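You operate a simulated robot arm through the tools that you are given. There is no shell and no other tool.

The job below is to be done with a simulated robot arm. You get a single attempt, and the scene is never put back.

TASK
Fill the blue pan with barley and strike it level.
Fine: empty the blue scoop into it, heap it from the grey hopper and shut the slide; put scoop and beige bar back; spill none. Set down upright: blue scoop, beige bar.

It is judged by the outcome, as a careful person would: the job done as asked, and still so three seconds after it is handed in. It fails if anything else is knocked over, pushed out of place, dropped, spilled or broken.

THE ROBOT
A 6-joint arm with a two-finger gripper, fixed in place. Base frame: the origin is on the floor under the middle of its stand, x ahead of it, y to its left, z up. Readings come in m, rad, newtons and seconds.
With the tool pointing down near the work surface it reaches from about 0.1 to 0.7 m from the base axis. Its first joint turns from -1.152 to 1.152 rad. Payload 2.45 kg.
Tool frame: the origin (TCP) lies between the finger pads and is the grasp point; the fingertips stand 0.03 m ahead of it; z points along the fingers, y is the line along which they close. The gripper opens to 0.106 m; its body begins 0.079 m behind the TCP.
Orientation is that of the tool frame in the base frame, as [roll, pitch, yaw] about the fixed x, y, z axes, in that order (R = Rz(yaw) Ry(pitch) Rx(roll)). With the fingers straight down and closing along the base's y, the tool's x points along the base's -x, its y along +y and its z along -z.

THE INTERFACE
- The arm moves only by the tool play_rows. Its argument "series" is a list of rows, each a list of 7 numbers: the opening in per cent of the stroke, from 0 (shut) to 100 (fully open), then the shift along the base's x, y, z in units of 100 mm (1.0 is 100 mm), then the turn, a rotation vector about the base's x, y, z in units of 60 degrees (1.0 is 60 degrees). In form: [[fingers, tx, ty, tz, ax, ay, az], ...]. A call has 1 to 20 rows; each row is the pose to reach, as a shift and turn from the pose commanded when the call began. A call with a number of a shift or a turn outside -1 to 1 is refused whole. A row lasts 0.2 s, in which the tool goes at most 0.05 m and 0.15 rad; a call with a longer step from one row to the next is refused whole, and so is a gripper value outside its range. A pose out of reach is approached as far as the arm can. The call stops where the force on the tool passes 50 N (or 10 N more than at its start, if that is more) or the arm is blocked; 0.2 s more then pass. The fingers move at their own pace (about 0.153 m/s each) and stop on an object; they squeeze with about 41 N. The grip force told is the motor's: it shows also when the fingers shut on nothing. Time passes only in rows, and 0.2 s behind the last, so rows that repeat a pose let the fingers close. It gives the time, the measured TCP pose, the force on the tool (base axes), the opening and the grip force at its end, in the units of the frame above (readings bear some noise), with the torque about the TCP (base axes, N m) and any sound that the robot's microphone picked up, and new pictures: "views" is both (left out), scene, wrist or none.
- Cameras (640 x 400 px; columns grow to the right, rows downward): "scene" is fixed at [0.0613, 0.4094, 1.4174]; the picture's right is [-0.74, -0.67, 0.00], its down [-0.30, 0.33, -0.89] and it looks along [0.60, -0.67, -0.45] (base axes); focal length 221 px, centre (320, 200). "wrist" rides on the gripper at [0.076, -0.002, -0.106] in the tool frame; the picture's right is [0.02, 1.00, 0.00], its down [-0.78, 0.02, -0.62] and it looks along [-0.62, 0.01, 0.78] (tool axes); focal length 247 px, centre (320, 200). There is no depth. A picture from a camera that has moved, and an enlarged one, comes with that camera's place and axes in the base frame and with its lens.
- close_up(camera, box): a new picture of the part [left, top, right, bottom] of that camera's present view, enlarged. The clock stands still meanwhile.
- job_done(): hands the job in; it is judged then, once.

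Nothing tells you positions but the pictures and the camera data. Unless the task says otherwise, let go and move clear before handing in.

The tools are called by a JSON object that holds its "api" and its "payload". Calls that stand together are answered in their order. play_rows: Moves the arm, as the interface text tells. Its arguments: {"type":"object","properties":{"series":{"type":"array","items":{"type":"array","items":{"type":"number"}}},"views":{"type":"string","enum":["both","scene","wrist","none"]}},"required":["series"]} The other tools are called the same way: close_up (camera, box) takes an enlarged picture of a part of a camera's view; job_done () hands the job in.

At the start:

```text
time_s: 0.0
eef_pos: [0.2687, 0.0396, 1.3564]
tool_rot: [3.141, 0.0, -3.141]
contact_force: [0.2, -0.4, 0.2]
moment: [0.03, 0.0, 0.0]
gripper_width: 0.1059
gripper_force: 0.0
```

scene: 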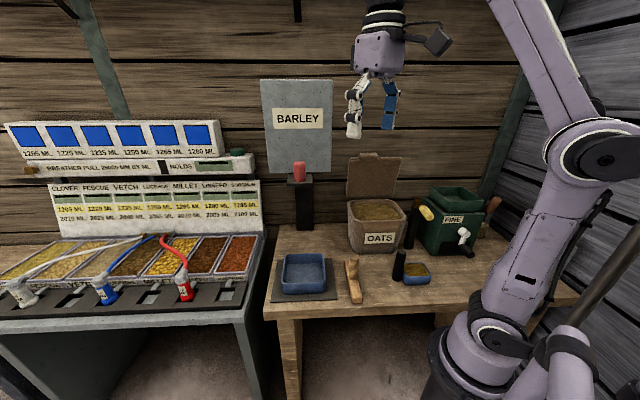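
wrist: 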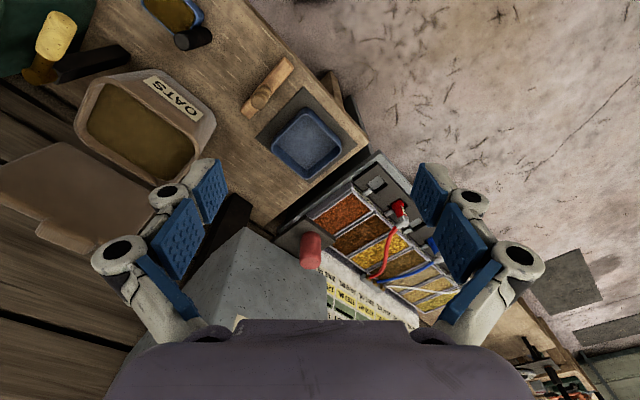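

I see a bench with a blue pan, a beige bar, a blue scoop with grain, an oats bin and a grey hopper labelled BARLEY with a red knob on its slide. I'll look closer first before moving.

{"api": "close_up", "payload": {"camera": "scene", "box": [250, 70, 410, 170]}}

{"api": "close_up", "payload": {"camera": "scene", "box": [250, 150, 410, 250]}}

{"api": "close_up", "payload": {"camera": "scene", "box": [260, 220, 420, 320]}}

{"api": "close_up", "payload": {"camera": "scene", "box": [370, 180, 530, 300]}}

{"api": "close_up", "payload": {"camera": "wrist", "box": [180, 40, 440, 200]}}

{"api": "close_up", "payload": {"camera": "wrist", "box": [0, 0, 240, 150]}}

{"api": "close_up", "payload": {"camera": "wrist", "box": [160, 170, 440, 340]}}

```text
4.00 times, centred on (330, 120) of scene
camera zoom: at [0.0613, 0.4094, 1.4174], right [-0.74, -0.67, 0.0], down [-0.3, 0.33, -0.89], along [0.6, -0.67, -0.45], focal length 884 px, centre (280, 520)
```

zoom: 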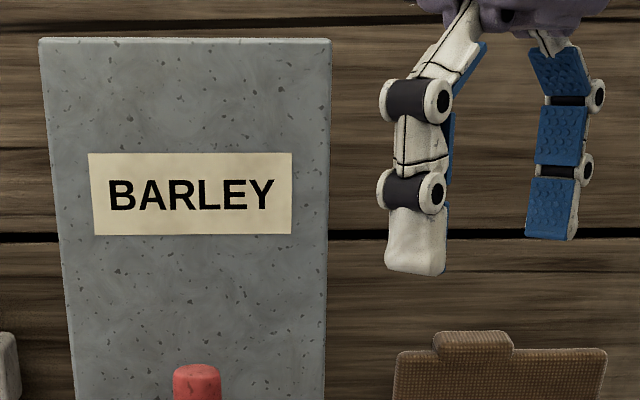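

```text
4.00 times, centred on (330, 200) of scene
camera zoom: at [0.0613, 0.4094, 1.4174], right [-0.74, -0.67, 0.0], down [-0.3, 0.33, -0.89], along [0.6, -0.67, -0.45], focal length 884 px, centre (280, 200)
```

zoom: 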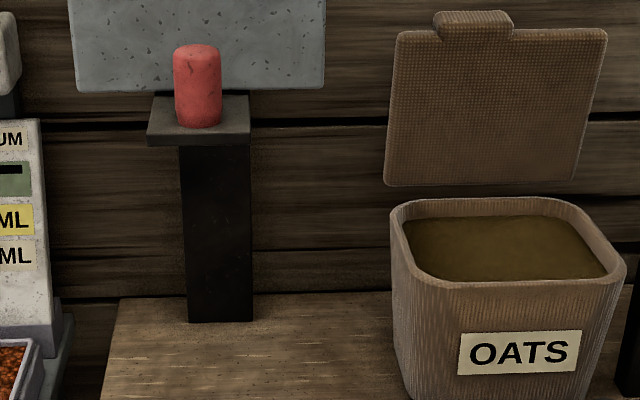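

```text
4.00 times, centred on (340, 270) of scene
camera zoom: at [0.0613, 0.4094, 1.4174], right [-0.74, -0.67, 0.0], down [-0.3, 0.33, -0.89], along [0.6, -0.67, -0.45], focal length 884 px, centre (240, -80)
```

zoom: 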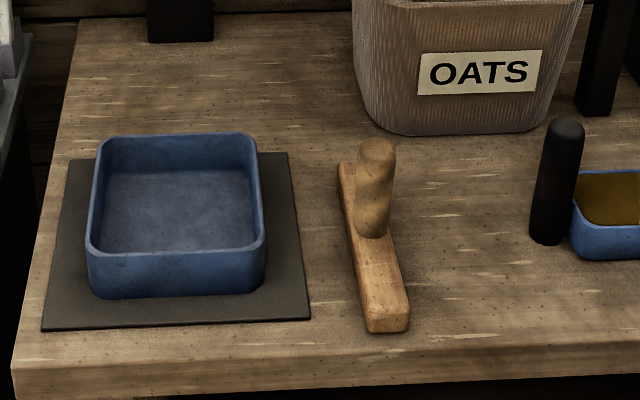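

```text
3.33 times, centred on (450, 240) of scene
camera zoom: at [0.0613, 0.4094, 1.4174], right [-0.74, -0.67, 0.0], down [-0.3, 0.33, -0.89], along [0.6, -0.67, -0.45], focal length 737 px, centre (-113, 67)
```

zoom: 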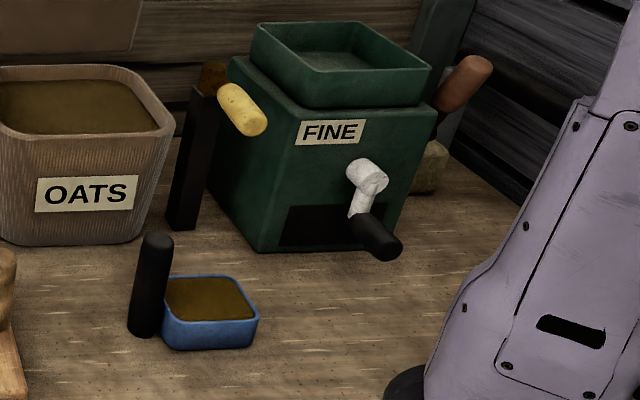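

```text
2.46 times, centred on (310, 120) of wrist
camera zoom: at [0.1914, 0.0395, 1.4626], right [-0.02, 1.0, 0.0], down [0.78, 0.02, 0.62], along [0.62, 0.01, -0.78], focal length 608 px, centre (345, 397)
```

zoom: 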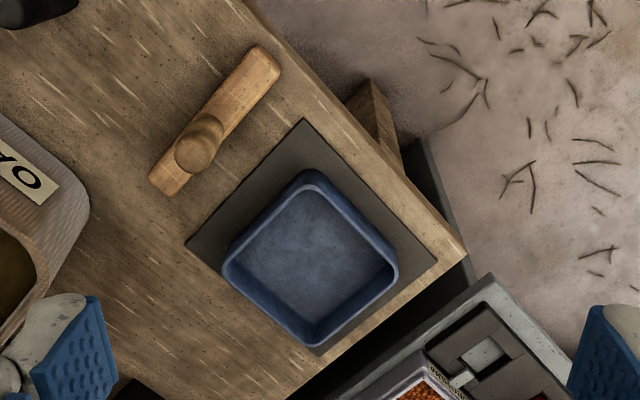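

```text
2.67 times, centred on (120, 75) of wrist
camera zoom: at [0.1914, 0.0395, 1.4626], right [-0.02, 1.0, 0.0], down [0.78, 0.02, 0.62], along [0.62, 0.01, -0.78], focal length 659 px, centre (853, 533)
```

zoom: 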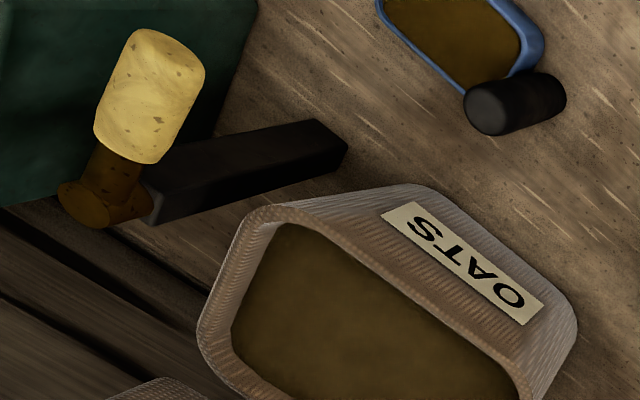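

```text
2.29 times, centred on (300, 255) of wrist
camera zoom: at [0.1914, 0.0395, 1.4626], right [-0.02, 1.0, 0.0], down [0.78, 0.02, 0.62], along [0.62, 0.01, -0.78], focal length 564 px, centre (366, 74)
```

zoom: 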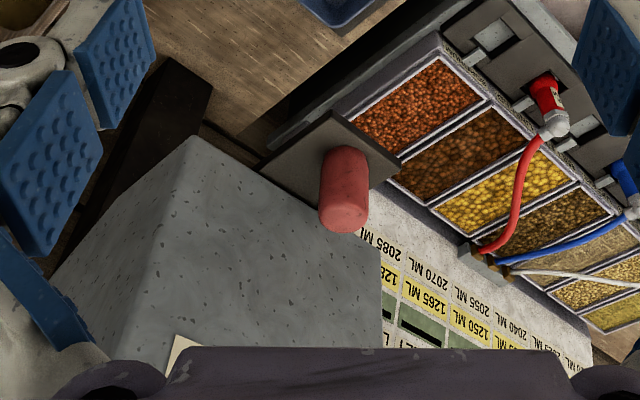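

The pan sits at roughly (0.48, 0.01, 0.82) on a mat. The hopper is above and behind it at about z 1.2, and its slide knob is near (0.47, 0.03, 1.23). I'll drop down in clear space on the near side and tilt to look at the hopper's underside.

{"api": "play_rows", "payload": {"series": [[100, 0, 0, -0.4, 0, 0, 0], [100, -0.1, 0, -0.7, 0, 0, 0], [100, -0.2, 0, -1.0, 0, 0, 0]], "views": "wrist"}}

{"api": "play_rows", "payload": {"series": [[100, 0, 0, -0.4, 0, -0.13, 0], [100, 0, 0, -0.8, 0, -0.26, 0], [100, 0, 0, -1.0, 0, -0.39, 0], [100, 0, 0, -1.0, 0, -0.52, 0], [100, 0, 0, -1.0, 0, -0.65, 0], [100, 0, 0, -1.0, 0, -0.78, 0]], "views": "both"}}

```text
time_s: 0.8
eef_pos: [0.2483, 0.0406, 1.2561]
tool_rot: [3.142, 0.0, -3.141]
contact_force: [-0.3, 0.1, -0.3]
moment: [-0.01, -0.01, 0.01]
gripper_width: 0.106
gripper_force: 0.0
camera wrist: at [0.1716, 0.0402, 1.3616], right [-0.02, 1.0, 0.0], down [0.78, 0.02, 0.62], along [0.62, 0.01, -0.78], focal length 247 px, centre (320, 200)
```

wrist: 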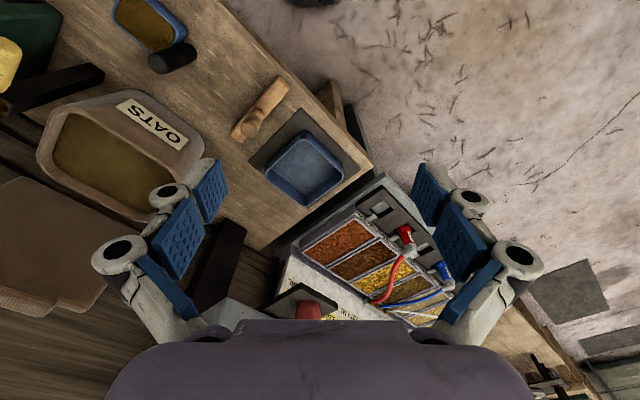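

```text
time_s: 2.2
eef_pos: [0.2786, 0.0545, 1.1683]
tool_rot: [3.14, 0.816, -3.141]
contact_force: [0.3, 0.0, 0.5]
moment: [0.01, 0.01, 0.01]
gripper_width: 0.1061
gripper_force: 0.0
out of reach, approached as far as the arm can: row 5, 6
camera wrist: at [0.1484, 0.0544, 1.1852], right [-0.01, 1.0, -0.02], down [0.08, 0.02, 1.0], along [1.0, 0.01, -0.08], focal length 247 px, centre (320, 200)
```

scene: 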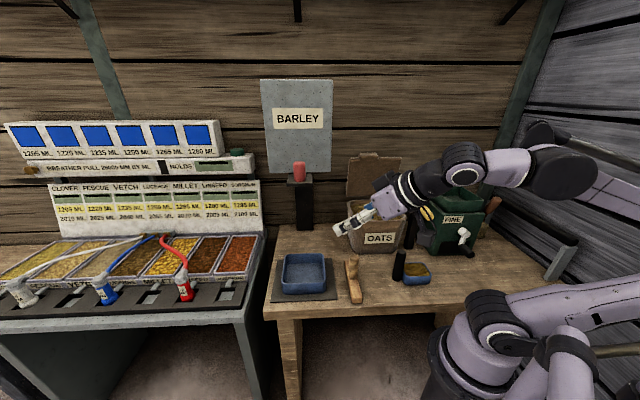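
wrist: 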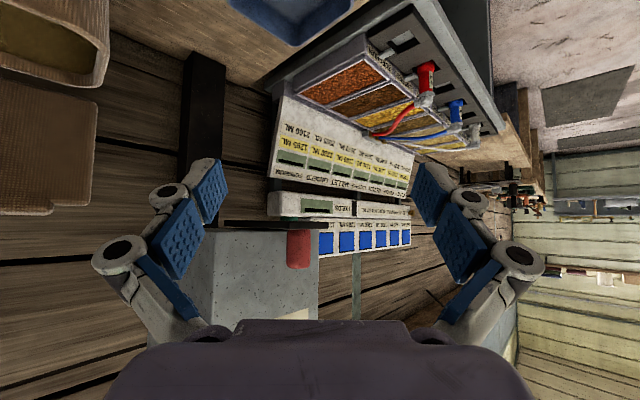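

The wrist camera now looks level under the hopper. The slide plate is visible edge-on and the post stands behind it. I'll go lower and slightly forward to see the underside and outlet.

{"api": "play_rows", "payload": {"series": [[100, 0.3, 0.15, -0.1, 0, 0, 0], [100, 0.4, 0.1, -0.4, 0, 0, 0], [100, 0.5, 0.0, -0.7, 0, 0, 0], [100, 0.5, 0, -1.0, 0, 0, 0]], "views": "both"}}

```text
time_s: 3.2
eef_pos: [0.329, 0.0542, 1.0678]
tool_rot: [-3.141, 0.816, 3.14]
contact_force: [0.2, 0.2, 0.0]
moment: [-0.03, -0.02, 0.04]
gripper_width: 0.1058
gripper_force: 0.0
camera wrist: at [0.1987, 0.0536, 1.0842], right [-0.01, 1.0, -0.02], down [0.08, 0.02, 1.0], along [1.0, 0.01, -0.08], focal length 247 px, centre (320, 200)
```

scene: 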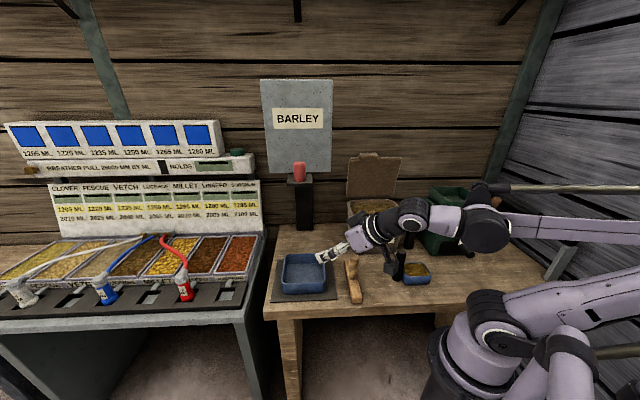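
wrist: 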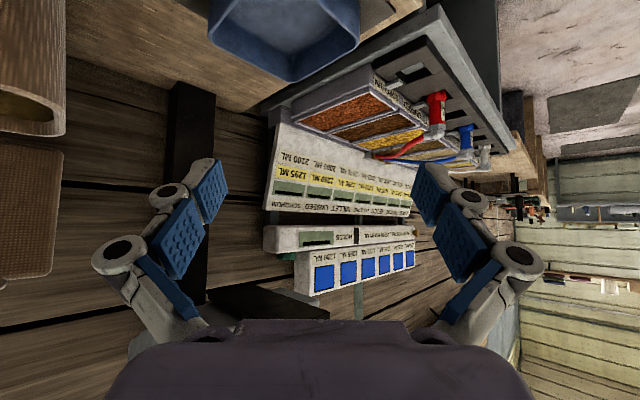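

{"api": "close_up", "payload": {"camera": "wrist", "box": [160, 220, 360, 345]}}

{"api": "close_up", "payload": {"camera": "scene", "box": [260, 150, 480, 310]}}

```text
3.20 times, centred on (260, 282) of wrist
camera zoom: at [0.1987, 0.0536, 1.0842], right [-0.01, 1.0, -0.02], down [0.08, 0.02, 1.0], along [1.0, 0.01, -0.08], focal length 790 px, centre (512, -64)
```

zoom: 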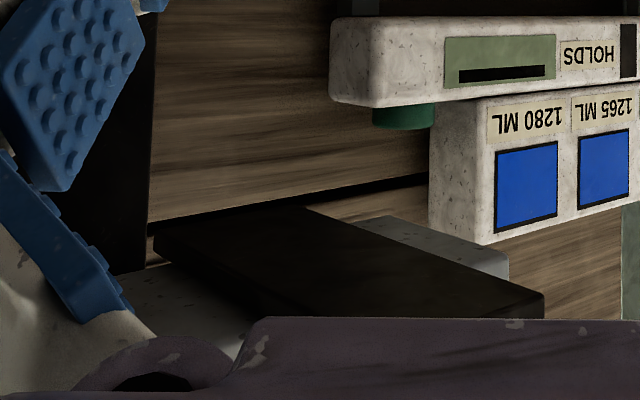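

```text
2.50 times, centred on (370, 230) of scene
camera zoom: at [0.0613, 0.4094, 1.4174], right [-0.74, -0.67, 0.0], down [-0.3, 0.33, -0.89], along [0.6, -0.67, -0.45], focal length 552 px, centre (195, 125)
```

zoom: 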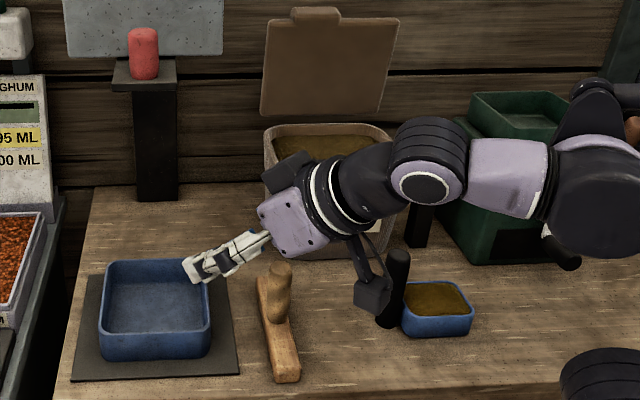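

The slide is a long slab running back under the hopper. To check whether the outlet really is over the pan, I'll turn 45° and look along the bench from the side.

{"api": "play_rows", "payload": {"series": [[100, 0, -0.2, 0, 0, 0, 0.13], [100, 0, -0.4, 0, 0, 0, 0.26], [100, 0, -0.6, 0, 0, 0, 0.39], [100, 0, -0.8, 0, 0, 0, 0.52], [100, 0, -1.0, 0, 0, 0, 0.65], [100, 0, -1.0, 0, 0, 0, 0.75]], "views": "both"}}

```text
time_s: 4.6
eef_pos: [0.3284, -0.0453, 1.0689]
tool_rot: [3.141, 0.816, -2.354]
contact_force: [0.2, 0.1, -0.8]
moment: [-0.01, -0.01, 0.03]
gripper_width: 0.1059
gripper_force: 0.0
camera wrist: at [0.2371, -0.138, 1.0852], right [-0.72, 0.7, -0.02], down [0.05, 0.07, 1.0], along [0.69, 0.72, -0.08], focal length 247 px, centre (320, 200)
```

scene: 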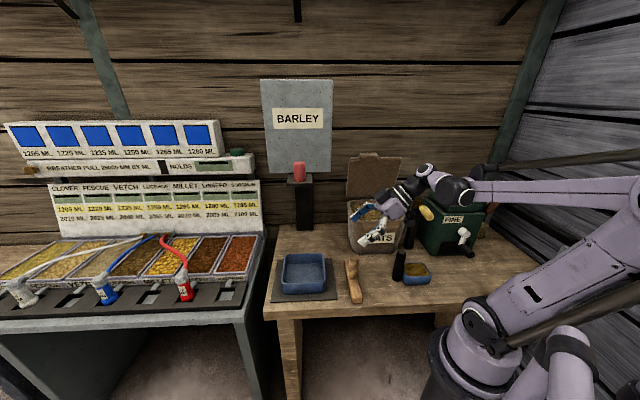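
wrist: 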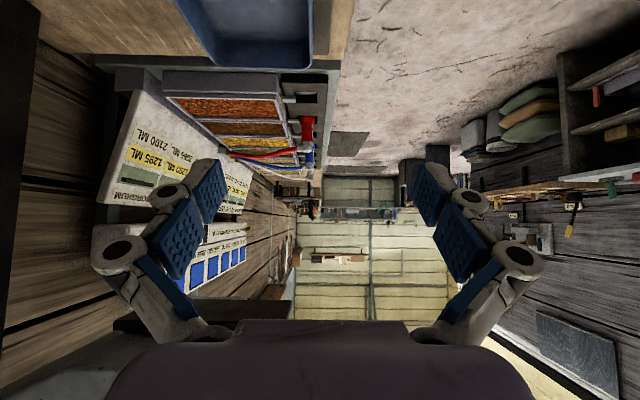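

{"api": "play_rows", "payload": {"series": [[100, 0, 0, -0.2, 0.09, -0.09, 0], [100, 0, 0, -0.4, 0.18, -0.18, 0], [100, 0, 0, -0.5, 0.27, -0.27, 0], [100, 0, 0, -0.5, 0.35, -0.35, 0]], "views": "both"}}

```text
time_s: 5.6
eef_pos: [0.327, -0.0456, 1.017]
tool_rot: [-3.139, 1.337, -2.356]
contact_force: [-0.4, -1.0, -1.2]
moment: [0.02, 0.01, -0.01]
gripper_width: 0.1059
gripper_force: 0.0
camera wrist: at [0.2426, -0.131, 0.968], right [-0.71, 0.7, -0.02], down [-0.31, -0.29, 0.91], along [0.63, 0.65, 0.42], focal length 247 px, centre (320, 200)
```

scene: 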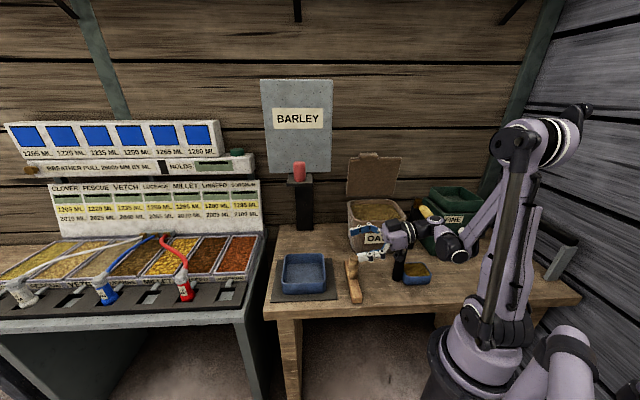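
wrist: 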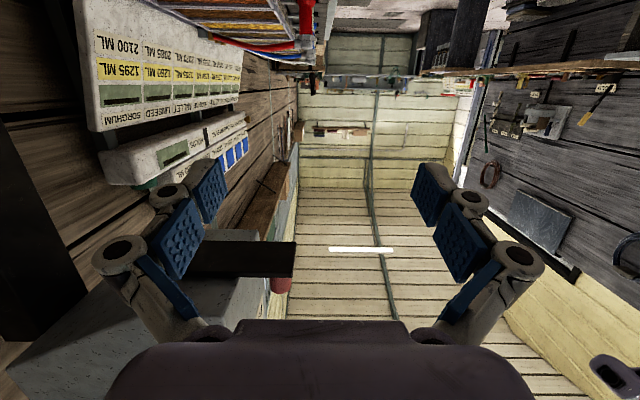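

{"api": "close_up", "payload": {"camera": "wrist", "box": [120, 200, 320, 325]}}

{"api": "close_up", "payload": {"camera": "wrist", "box": [0, 180, 240, 330]}}

```text
3.20 times, centred on (220, 262) of wrist
camera zoom: at [0.2426, -0.131, 0.968], right [-0.71, 0.7, -0.02], down [-0.31, -0.29, 0.91], along [0.63, 0.65, 0.42], focal length 790 px, centre (640, 0)
```

zoom: 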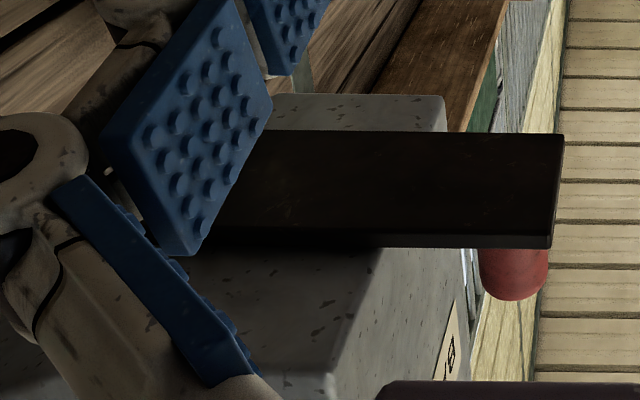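

```text
2.67 times, centred on (120, 255) of wrist
camera zoom: at [0.2426, -0.131, 0.968], right [-0.71, 0.7, -0.02], down [-0.31, -0.29, 0.91], along [0.63, 0.65, 0.42], focal length 659 px, centre (853, 53)
```

zoom: 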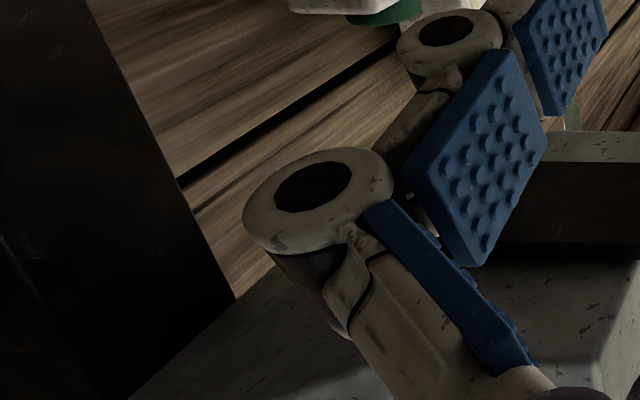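

I can see the slide slab from below with its knob beyond, but a finger hides its rear end. I'll turn back towards +x so the rear of the slab falls between the fingers.

{"api": "play_rows", "payload": {"series": [[100, 0.05, -0.1, 0, 0, 0, -0.13], [100, 0.1, -0.2, 0, 0, 0, -0.26], [100, 0.15, -0.3, 0, 0, 0, -0.39], [100, 0.2, -0.35, 0, 0, 0, -0.52], [100, 0.25, -0.4, 0, 0, 0, -0.65]], "views": "both"}}

{"api": "close_up", "payload": {"camera": "wrist", "box": [200, 190, 440, 340]}}

```text
time_s: 6.8
eef_pos: [0.3527, -0.0861, 1.0185]
tool_rot: [3.139, 1.334, -3.04]
contact_force: [-0.7, -0.5, 1.1]
moment: [0.01, 0.02, 0.01]
gripper_width: 0.106
gripper_force: 0.1
camera wrist: at [0.2323, -0.0982, 0.9688], right [-0.11, 0.99, -0.02], down [-0.42, -0.03, 0.91], along [0.9, 0.11, 0.42], focal length 247 px, centre (320, 200)
```

scene: 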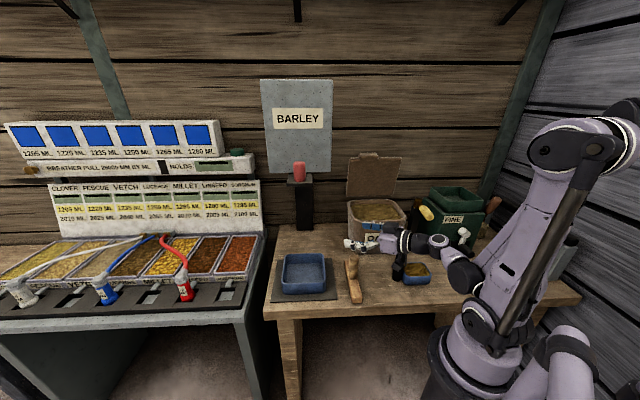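
wrist: 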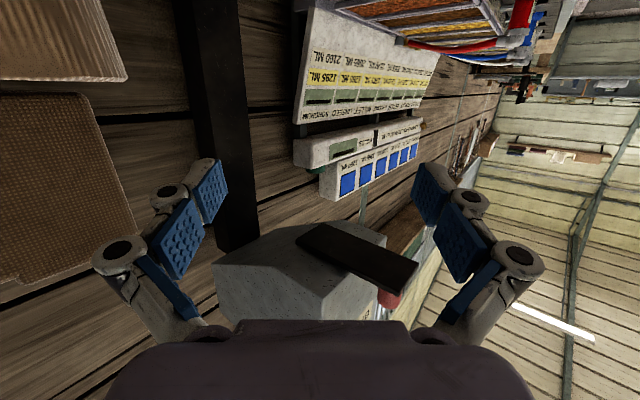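

```text
2.67 times, centred on (320, 265) of wrist
camera zoom: at [0.2323, -0.0982, 0.9688], right [-0.11, 0.99, -0.02], down [-0.42, -0.03, 0.91], along [0.9, 0.11, 0.42], focal length 659 px, centre (320, 27)
```

zoom: 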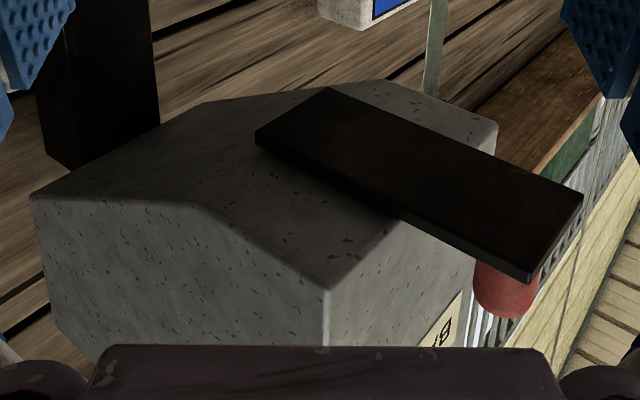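

The hopper has a flat underside only at its front, roughly 2–9 cm behind the pan's centre line, and the slide slab covers that part. Next I'll back off and look down closely at the scoop, bar and pan.

{"api": "play_rows", "payload": {"series": [[100, -0.1, 0, 0.2, -0.014, 0.13, 0], [100, -0.3, 0, 0.4, -0.029, 0.26, 0], [100, -0.5, 0, 0.6, -0.043, 0.39, 0], [100, -0.7, 0, 0.8, -0.057, 0.52, 0], [100, -0.9, 0, 1.0, -0.071, 0.65, 0], [100, -1.0, 0, 1.0, -0.086, 0.78, 0], [100, -1.0, 0, 1.0, -0.1, 0.91, 0]], "views": "none"}}

{"api": "play_rows", "payload": {"series": [[100, 0, 0, 0, 0, 0, -0.13], [100, 0, 0, 0, 0, 0, -0.26], [100, -0.1, 0, 0, 0, 0, -0.39], [100, -0.2, 0, 0, 0, 0, -0.52], [100, -0.3, 0, 0, 0, 0, -0.65], [100, -0.4, 0, 0, 0, 0, -0.75]], "views": "both"}}

```text
time_s: 8.4
eef_pos: [0.254, -0.0852, 1.1185]
tool_rot: [-3.136, 0.375, -3.035]
contact_force: [0.1, -0.8, 0.5]
moment: [0.02, 0.01, -0.02]
gripper_width: 0.106
gripper_force: 0.1
```

```text
time_s: 9.8
eef_pos: [0.2132, -0.0845, 1.1188]
tool_rot: [-3.137, 0.378, 2.465]
contact_force: [0.3, 0.3, 0.0]
moment: [0.0, 0.04, 0.0]
gripper_width: 0.106
gripper_force: 0.2
camera wrist: at [0.1261, -0.0157, 1.1889], right [0.61, 0.79, -0.01], down [0.4, -0.3, 0.87], along [0.68, -0.54, -0.5], focal length 247 px, centre (320, 200)
```

scene: 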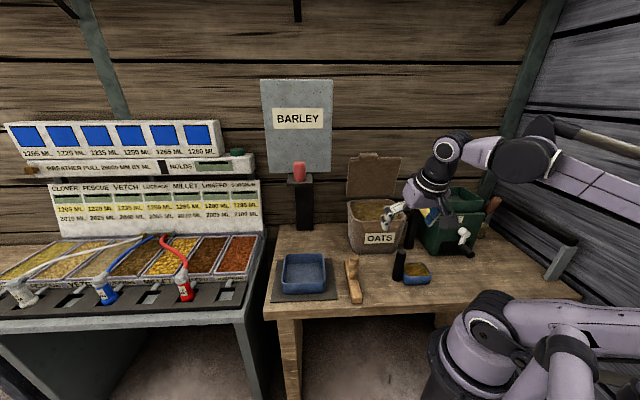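
wrist: 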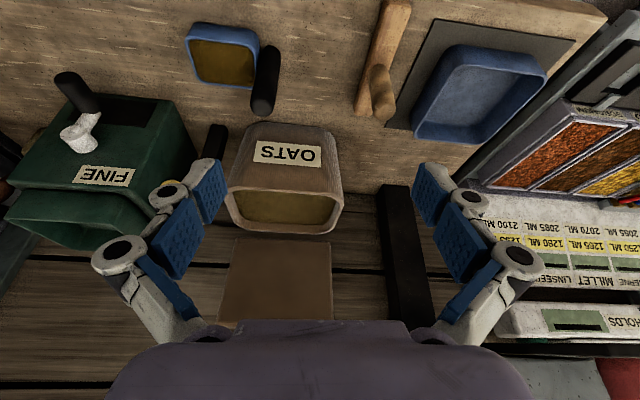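

{"api": "close_up", "payload": {"camera": "wrist", "box": [160, 0, 320, 130]}}

{"api": "close_up", "payload": {"camera": "wrist", "box": [340, 0, 600, 160]}}

```text
3.08 times, centred on (240, 65) of wrist
camera zoom: at [0.1261, -0.0157, 1.1889], right [0.61, 0.79, -0.01], down [0.4, -0.3, 0.87], along [0.68, -0.54, -0.5], focal length 760 px, centre (566, 615)
```

zoom: 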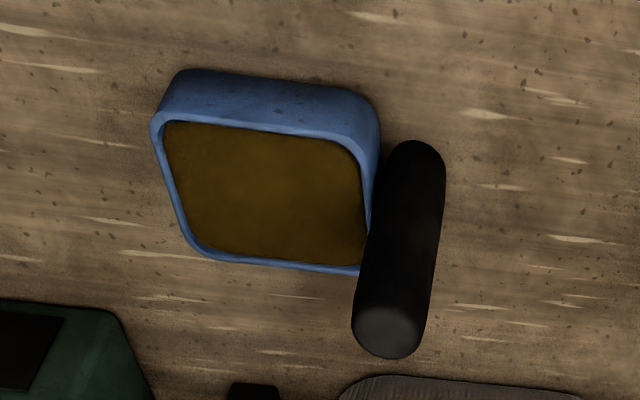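

```text
2.46 times, centred on (470, 80) of wrist
camera zoom: at [0.1261, -0.0157, 1.1889], right [0.61, 0.79, -0.01], down [0.4, -0.3, 0.87], along [0.68, -0.54, -0.5], focal length 608 px, centre (-49, 495)
```

zoom: 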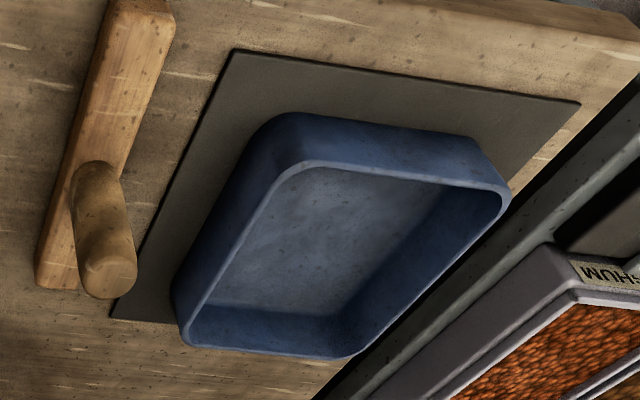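

The scoop's handle is at about (0.244, -0.209) with its top near z 0.936. The bar's handle is at about (0.358, -0.093), and the pan's centre is at about (0.487, 0.005). The flat outlet area of the hopper lies about 6 cm behind the pan's centre, so I'll first nudge the empty pan straight back under it, starting by lining up in front of it.

{"api": "play_rows", "payload": {"series": [[100, 0.2, 0.18, -0.05, -0.056, -0.054, -0.02], [100, 0.4, 0.36, -0.1, -0.112, -0.108, -0.04], [100, 0.6, 0.54, -0.15, -0.168, -0.162, -0.06], [80, 0.8, 0.72, -0.2, -0.224, -0.216, -0.08], [70, 0.95, 0.9, -0.2, -0.28, -0.27, -0.103]], "views": "none"}}

{"api": "play_rows", "payload": {"series": [[70, 0.2, 0.2, -0.3, 0, 0, 0], [70, 0.5, 0.5, -0.5, 0, 0, 0], [70, 0.92, 0.85, -0.6, 0, 0, 0]], "views": "both"}}

```text
time_s: 11.0
eef_pos: [0.3088, 0.0046, 1.0978]
tool_rot: [-3.1, 0.785, 2.376]
contact_force: [0.0, 0.0, 0.1]
moment: [-0.02, 0.0, -0.01]
gripper_width: 0.0741
gripper_force: 0.1
```

```text
refused: row 3 steps farther than a row can; nothing moved
```

{"api": "play_rows", "payload": {"series": [[70, 0.25, 0.25, -0.3, 0.01, -0.01, 0.004], [70, 0.5, 0.5, -0.5, 0.02, -0.02, 0.009], [70, 0.75, 0.7, -0.6, 0.02, -0.02, 0.009], [70, 0.92, 0.85, -0.7, 0.02, -0.02, 0.009]], "views": "both"}}

```text
time_s: 12.0
eef_pos: [0.4011, 0.0901, 1.0288]
tool_rot: [-3.141, 0.781, 2.357]
contact_force: [0.5, -0.2, 1.0]
moment: [0.0, 0.01, 0.01]
gripper_width: 0.0742
gripper_force: 0.1
camera wrist: at [0.3082, 0.1814, 1.0491], right [0.7, 0.72, -0.02], down [0.1, -0.07, 0.99], along [0.71, -0.69, -0.12], focal length 247 px, centre (320, 200)
```

scene: 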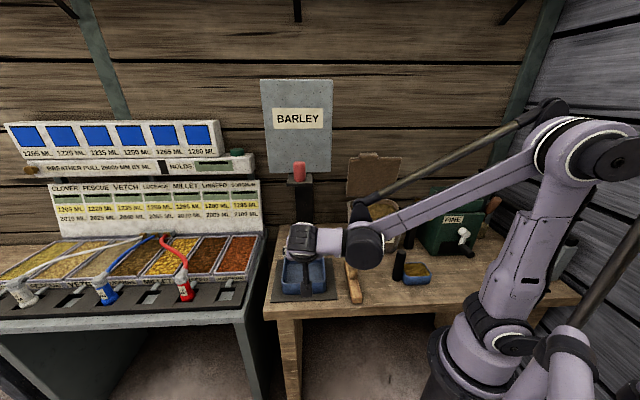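
wrist: 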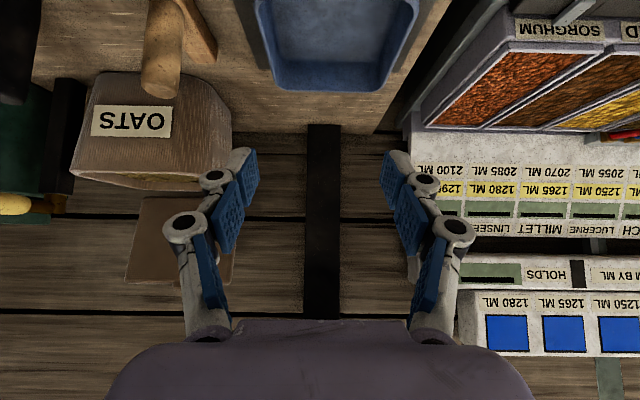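

{"api": "close_up", "payload": {"camera": "wrist", "box": [220, 0, 460, 150]}}

{"api": "close_up", "payload": {"camera": "scene", "box": [250, 150, 410, 310]}}

```text
2.67 times, centred on (340, 75) of wrist
camera zoom: at [0.3082, 0.1814, 1.0491], right [0.7, 0.72, -0.02], down [0.1, -0.07, 0.99], along [0.71, -0.69, -0.12], focal length 659 px, centre (267, 533)
```

zoom: 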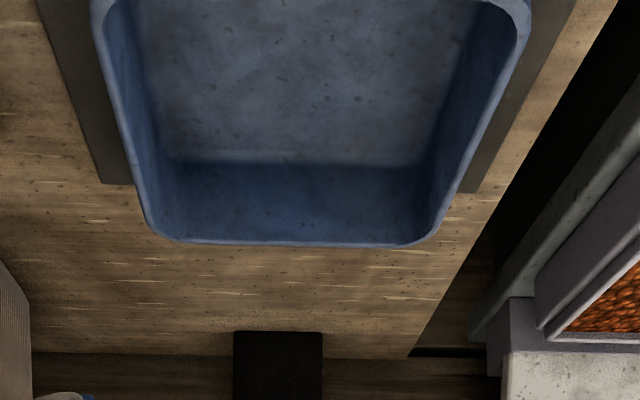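

```text
2.50 times, centred on (330, 230) of scene
camera zoom: at [0.0613, 0.4094, 1.4174], right [-0.74, -0.67, 0.0], down [-0.3, 0.33, -0.89], along [0.6, -0.67, -0.45], focal length 552 px, centre (295, 125)
```

zoom: 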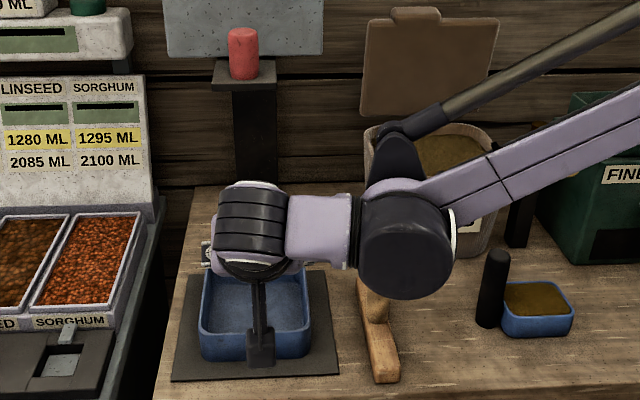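

The pan is centred on its mat, in line with the hopper sideways but short of the outlet area. I'll lower the half-open fingers in front of the pan's near wall.

{"api": "play_rows", "payload": {"series": [[70, 0.07, 0.07, -0.35, 0, 0, 0], [70, 0.07, 0.07, -0.7, 0, 0, 0], [70, 0.07, 0.07, -1.0, 0, 0, 0]], "views": "none"}}

{"api": "play_rows", "payload": {"series": [[70, 0, 0, -0.3, 0, 0, 0], [70, 0, 0, -0.6, 0, 0, 0], [70, 0, 0, -0.68, 0, 0, 0]], "views": "both"}}

```text
time_s: 12.8
eef_pos: [0.408, 0.0966, 0.928]
tool_rot: [-3.14, 0.781, 2.355]
contact_force: [1.1, -0.8, -0.5]
moment: [-0.01, -0.02, 0.0]
gripper_width: 0.0743
gripper_force: 0.0
```

```text
time_s: 13.6
eef_pos: [0.4069, 0.0961, 0.8589]
tool_rot: [-3.138, 0.782, 2.356]
contact_force: [0.4, 0.2, 0.8]
moment: [0.02, 0.0, -0.03]
gripper_width: 0.0743
gripper_force: 0.0
camera wrist: at [0.3139, 0.1876, 0.8809], right [0.7, 0.72, -0.02], down [0.1, -0.07, 0.99], along [0.71, -0.69, -0.12], focal length 247 px, centre (320, 200)
```

scene: 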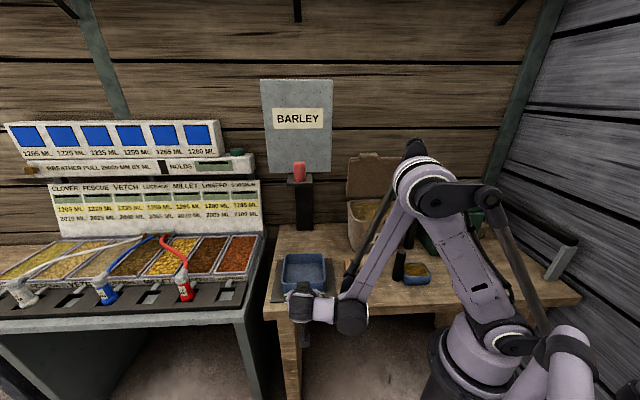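
wrist: 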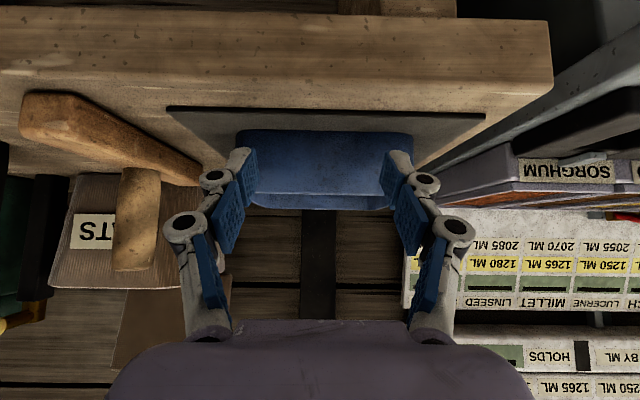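

The fingertips straddle the pan's front wall at half height and are well centred. I'll push straight back along the bench in small steps.

{"api": "play_rows", "payload": {"series": [[70, 0.1, -0.1, 0, 0, 0, 0], [70, 0.16, -0.16, 0, 0, 0, 0], [70, 0.22, -0.22, 0, 0, 0, 0], [70, 0.28, -0.28, 0, 0, 0, 0], [70, 0.34, -0.34, 0, 0, 0, 0], [70, 0.4, -0.4, 0, 0, 0, 0]], "views": "both"}}

```text
time_s: 14.6
eef_pos: [0.4242, 0.0752, 0.8589]
tool_rot: [-3.132, 0.761, 2.366]
contact_force: [-28.1, 4.9, -6.6]
moment: [-0.49, -1.83, 0.89]
gripper_width: 0.0149
gripper_force: 21.9
stopped in row 5: the force on the tool passed its limit at 68 N (the readings are from after the stop); the commanded pose is now the measured one
camera wrist: at [0.3312, 0.166, 0.8821], right [0.7, 0.72, -0.02], down [0.11, -0.08, 0.99], along [0.71, -0.69, -0.14], focal length 247 px, centre (320, 200)
```

scene: 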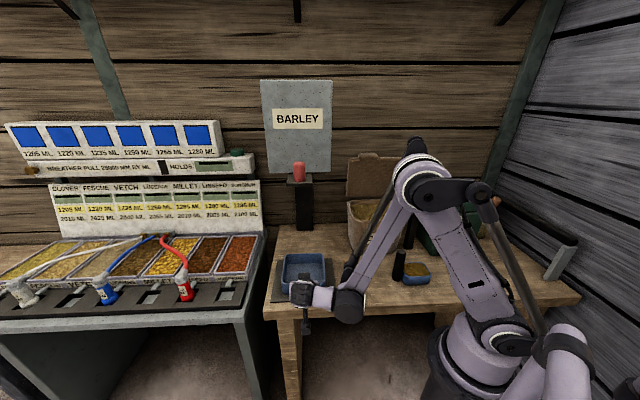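
wrist: 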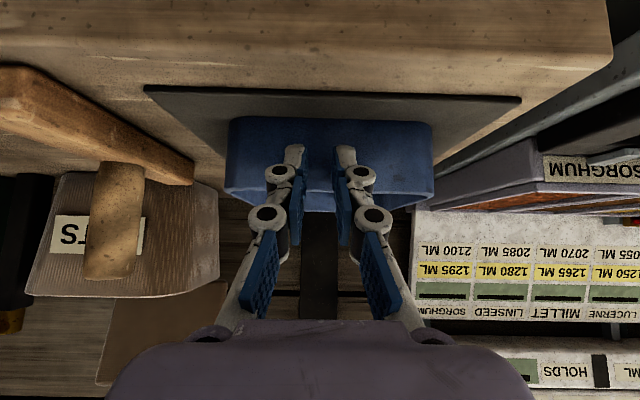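

The pan did not budge at 68 N, so it's evidently fixed in place and the hopper must feed it where it stands. I'll back off at once and check that nothing is disturbed.

{"api": "play_rows", "payload": {"series": [[70, -0.1, 0.1, 0, 0, 0, 0], [70, -0.25, 0.25, 0, 0, 0, 0], [70, -0.3, 0.3, 0.3, 0, 0, 0], [70, -0.3, 0.3, 0.7, 0, 0, 0], [70, -0.3, 0.3, 1.0, 0, 0, 0]], "views": "both"}}

{"api": "close_up", "payload": {"camera": "scene", "box": [250, 220, 410, 320]}}

{"api": "close_up", "payload": {"camera": "wrist", "box": [200, 40, 440, 190]}}

```text
time_s: 14.9
eef_pos: [0.425, 0.0752, 0.8576]
tool_rot: [-3.131, 0.762, 2.367]
contact_force: [0.2, -1.1, -0.6]
moment: [0.02, 0.0, 0.0]
gripper_width: 0.0707
gripper_force: 0.1
stopped in row 1: the force on the tool passed its limit at 68 N (the readings are from after the stop); the commanded pose is now the measured one
camera wrist: at [0.3328, 0.1657, 0.8818], right [0.69, 0.72, -0.02], down [0.11, -0.08, 0.99], along [0.71, -0.69, -0.14], focal length 247 px, centre (320, 200)
```

scene: 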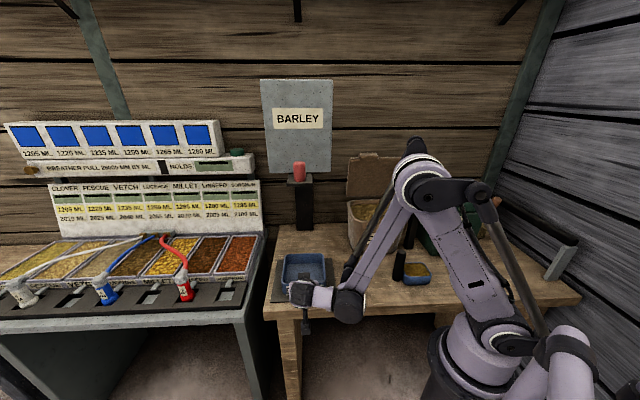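
wrist: 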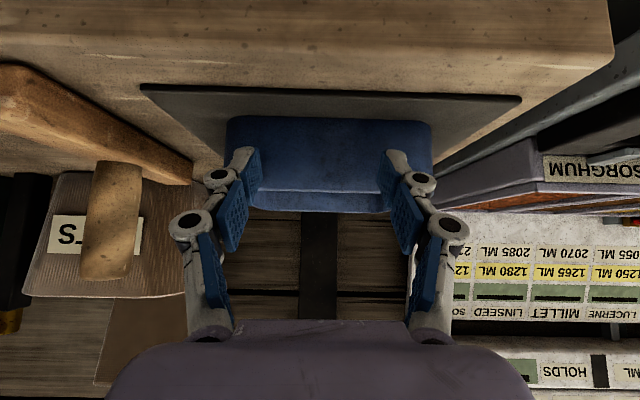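

```text
4.00 times, centred on (330, 270) of scene
camera zoom: at [0.0613, 0.4093, 1.4174], right [-0.74, -0.67, 0.0], down [-0.3, 0.33, -0.89], along [0.6, -0.67, -0.45], focal length 884 px, centre (280, -80)
```

zoom: 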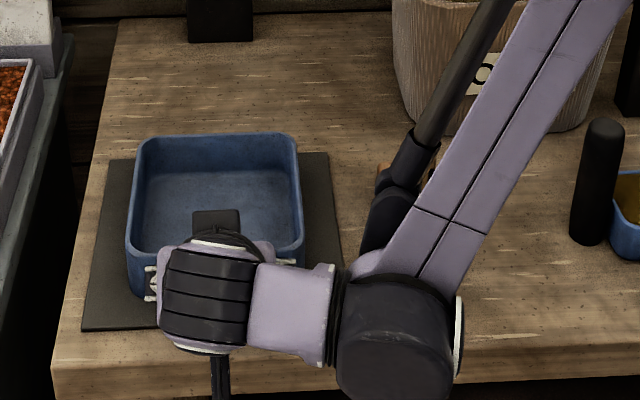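

```text
2.67 times, centred on (320, 115) of wrist
camera zoom: at [0.3328, 0.1657, 0.8818], right [0.69, 0.72, -0.02], down [0.11, -0.08, 0.99], along [0.71, -0.69, -0.14], focal length 659 px, centre (320, 427)
```

zoom: 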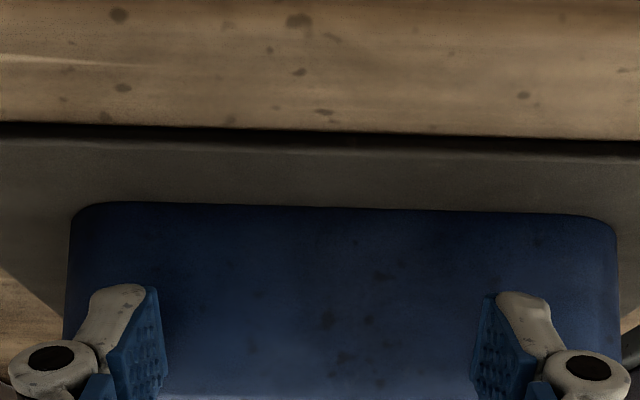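

The pan hasn't moved relative to its mat. I'll retreat gently and rise.

{"api": "play_rows", "payload": {"series": [[70, -0.05, 0.05, 0, 0, 0, 0], [70, -0.15, 0.15, 0, 0, 0, 0], [70, -0.3, 0.3, 0.1, 0, 0, 0], [70, -0.3, 0.3, 0.4, 0, 0, 0], [70, -0.3, 0.3, 0.8, 0, 0, 0], [70, -0.3, 0.3, 1.0, 0, 0, 0]], "views": "both"}}

```text
time_s: 16.3
eef_pos: [0.395, 0.1069, 0.959]
tool_rot: [-3.132, 0.761, 2.367]
contact_force: [-0.4, -0.7, -0.1]
moment: [0.0, -0.02, 0.02]
gripper_width: 0.0742
gripper_force: 0.0
camera wrist: at [0.3029, 0.1969, 0.9824], right [0.69, 0.72, -0.02], down [0.11, -0.08, 0.99], along [0.71, -0.69, -0.14], focal length 247 px, centre (320, 200)
```

scene: 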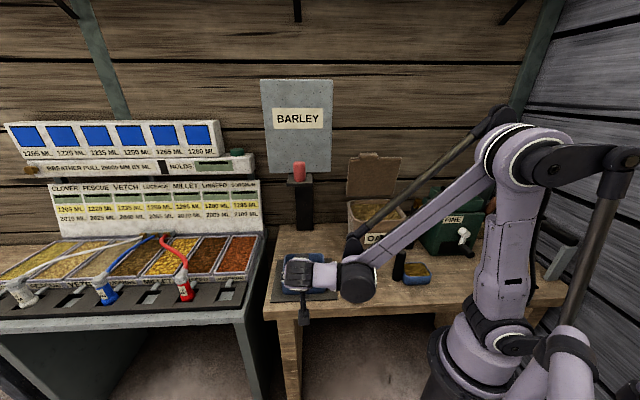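
wrist: 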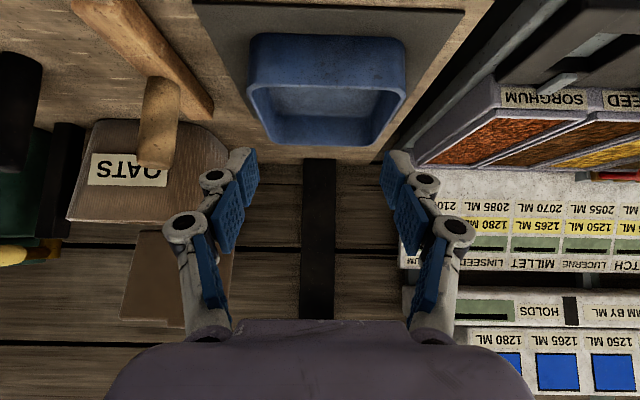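

Nothing moved, so the pan is a fixture and I'll work with it where it is. Next I'll go up and across to the scoop with the gripper open and tilted about 60°, so I can take its upright handle from the bench side.

{"api": "play_rows", "payload": {"series": [[100, -0.1, -0.2, 0.3, 0, 0, 0], [100, -0.2, -0.45, 0.6, 0, 0, 0], [100, -0.35, -0.7, 0.9, 0, 0, 0], [100, -0.5, -1.0, 1.0, 0, 0, 0]], "views": "none"}}

{"api": "play_rows", "payload": {"series": [[100, -0.17, -0.33, 0, -0.06, -0.066, 0], [100, -0.34, -0.66, 0, -0.12, -0.133, 0], [100, -0.5, -1.0, 0, -0.187, -0.2, -0.004]], "views": "none"}}

{"api": "play_rows", "payload": {"series": [[100, -0.17, -0.33, 0, 0, 0, 0], [100, -0.34, -0.66, 0, 0, 0, 0], [100, -0.5, -1.0, 0, 0, 0, 0]], "views": "both"}}

```text
time_s: 17.3
eef_pos: [0.3457, 0.007, 1.059]
tool_rot: [-3.133, 0.761, 2.367]
contact_force: [0.7, -0.5, 0.9]
moment: [0.06, 0.04, -0.02]
gripper_width: 0.106
gripper_force: 0.2
```

```text
time_s: 18.1
eef_pos: [0.2969, -0.0945, 1.0585]
tool_rot: [3.137, 1.052, 2.351]
contact_force: [0.5, 0.5, -0.3]
moment: [0.01, 0.01, 0.01]
gripper_width: 0.1064
gripper_force: 0.1
```

```text
time_s: 18.9
eef_pos: [0.2581, -0.2006, 1.0561]
tool_rot: [3.133, 1.049, 2.347]
contact_force: [-0.6, -0.1, 0.2]
moment: [0.02, 0.0, 0.02]
gripper_width: 0.1061
gripper_force: 0.0
out of reach, approached as far as the arm can: row 2, 3
camera wrist: at [0.1644, -0.1082, 1.042], right [0.7, 0.71, -0.02], down [-0.1, 0.12, 0.99], along [0.71, -0.69, 0.15], focal length 247 px, centre (320, 200)
```

scene: 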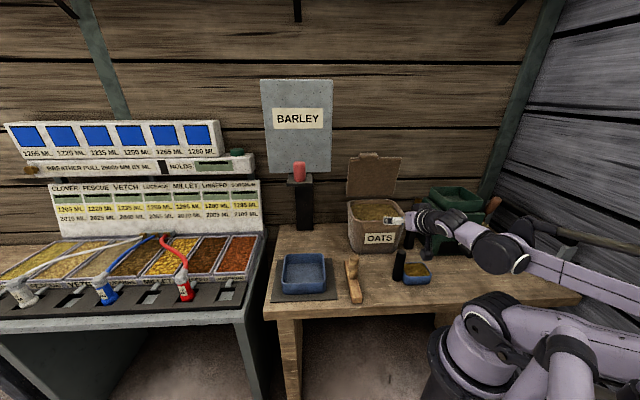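
wrist: 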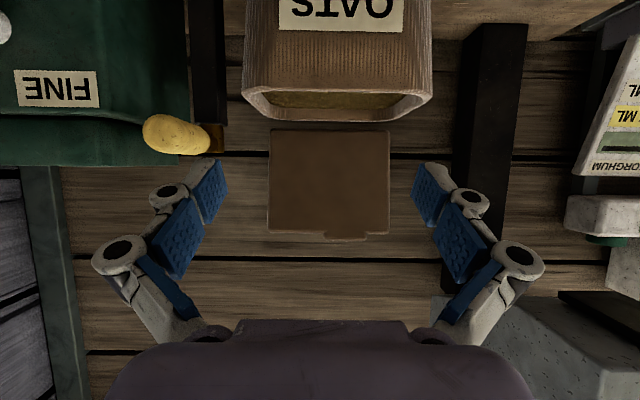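

At 60° tilt the arm is just short of reaching in this close, so I'll ease to about 45° tilt and position above the scoop's handle.

{"api": "play_rows", "payload": {"series": [[100, 0, 0, 0, 0.09, 0.09, 0], [100, -0.05, -0.05, 0, 0.18, 0.18, 0], [100, -0.12, -0.09, -0.1, 0.19, 0.19, 0.01], [100, -0.14, -0.09, -0.4, 0.19, 0.19, 0.01]], "views": "both"}}

{"api": "close_up", "payload": {"camera": "wrist", "box": [180, 0, 460, 175]}}

{"api": "close_up", "payload": {"camera": "scene", "box": [340, 200, 500, 300]}}

```text
time_s: 19.9
eef_pos: [0.244, -0.2094, 1.0137]
tool_rot: [3.138, 0.767, 2.361]
contact_force: [-1.1, -0.6, -0.3]
moment: [0.0, 0.02, -0.03]
gripper_width: 0.106
gripper_force: 0.0
camera wrist: at [0.1501, -0.1196, 1.038], right [0.69, 0.72, -0.01], down [0.1, -0.08, 0.99], along [0.72, -0.68, -0.13], focal length 247 px, centre (320, 200)
```

scene: 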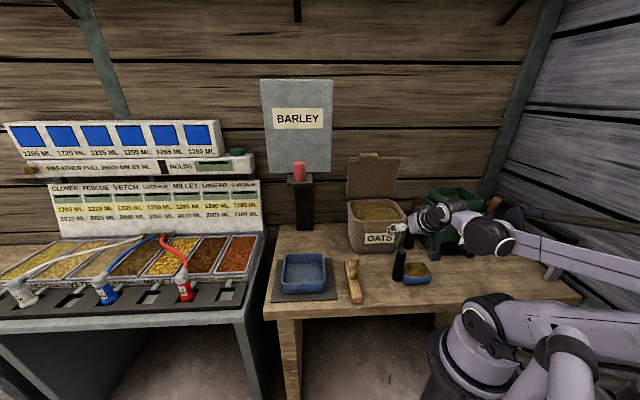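
wrist: 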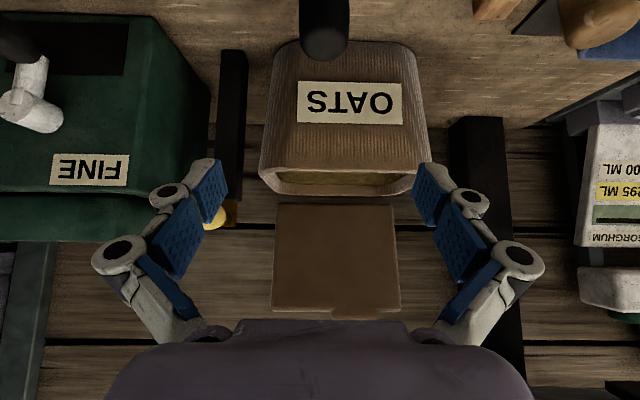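

```text
2.29 times, centred on (320, 88) of wrist
camera zoom: at [0.1501, -0.1196, 1.038], right [0.69, 0.72, -0.01], down [0.1, -0.08, 0.99], along [0.72, -0.68, -0.13], focal length 564 px, centre (320, 457)
```

zoom: 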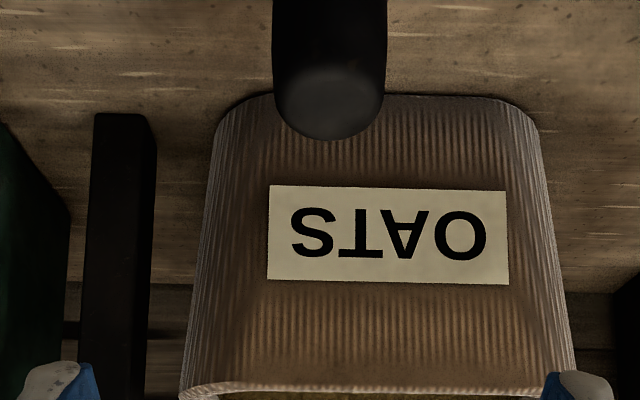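

```text
4.00 times, centred on (420, 250) of scene
camera zoom: at [0.0613, 0.4093, 1.4174], right [-0.74, -0.67, 0.0], down [-0.3, 0.33, -0.89], along [0.6, -0.67, -0.45], focal length 884 px, centre (-80, 0)
```

zoom: 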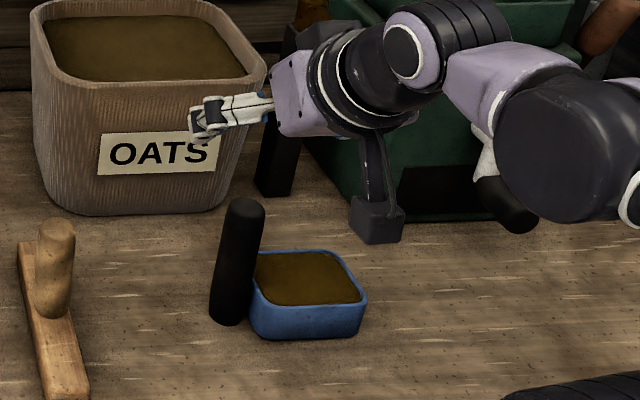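

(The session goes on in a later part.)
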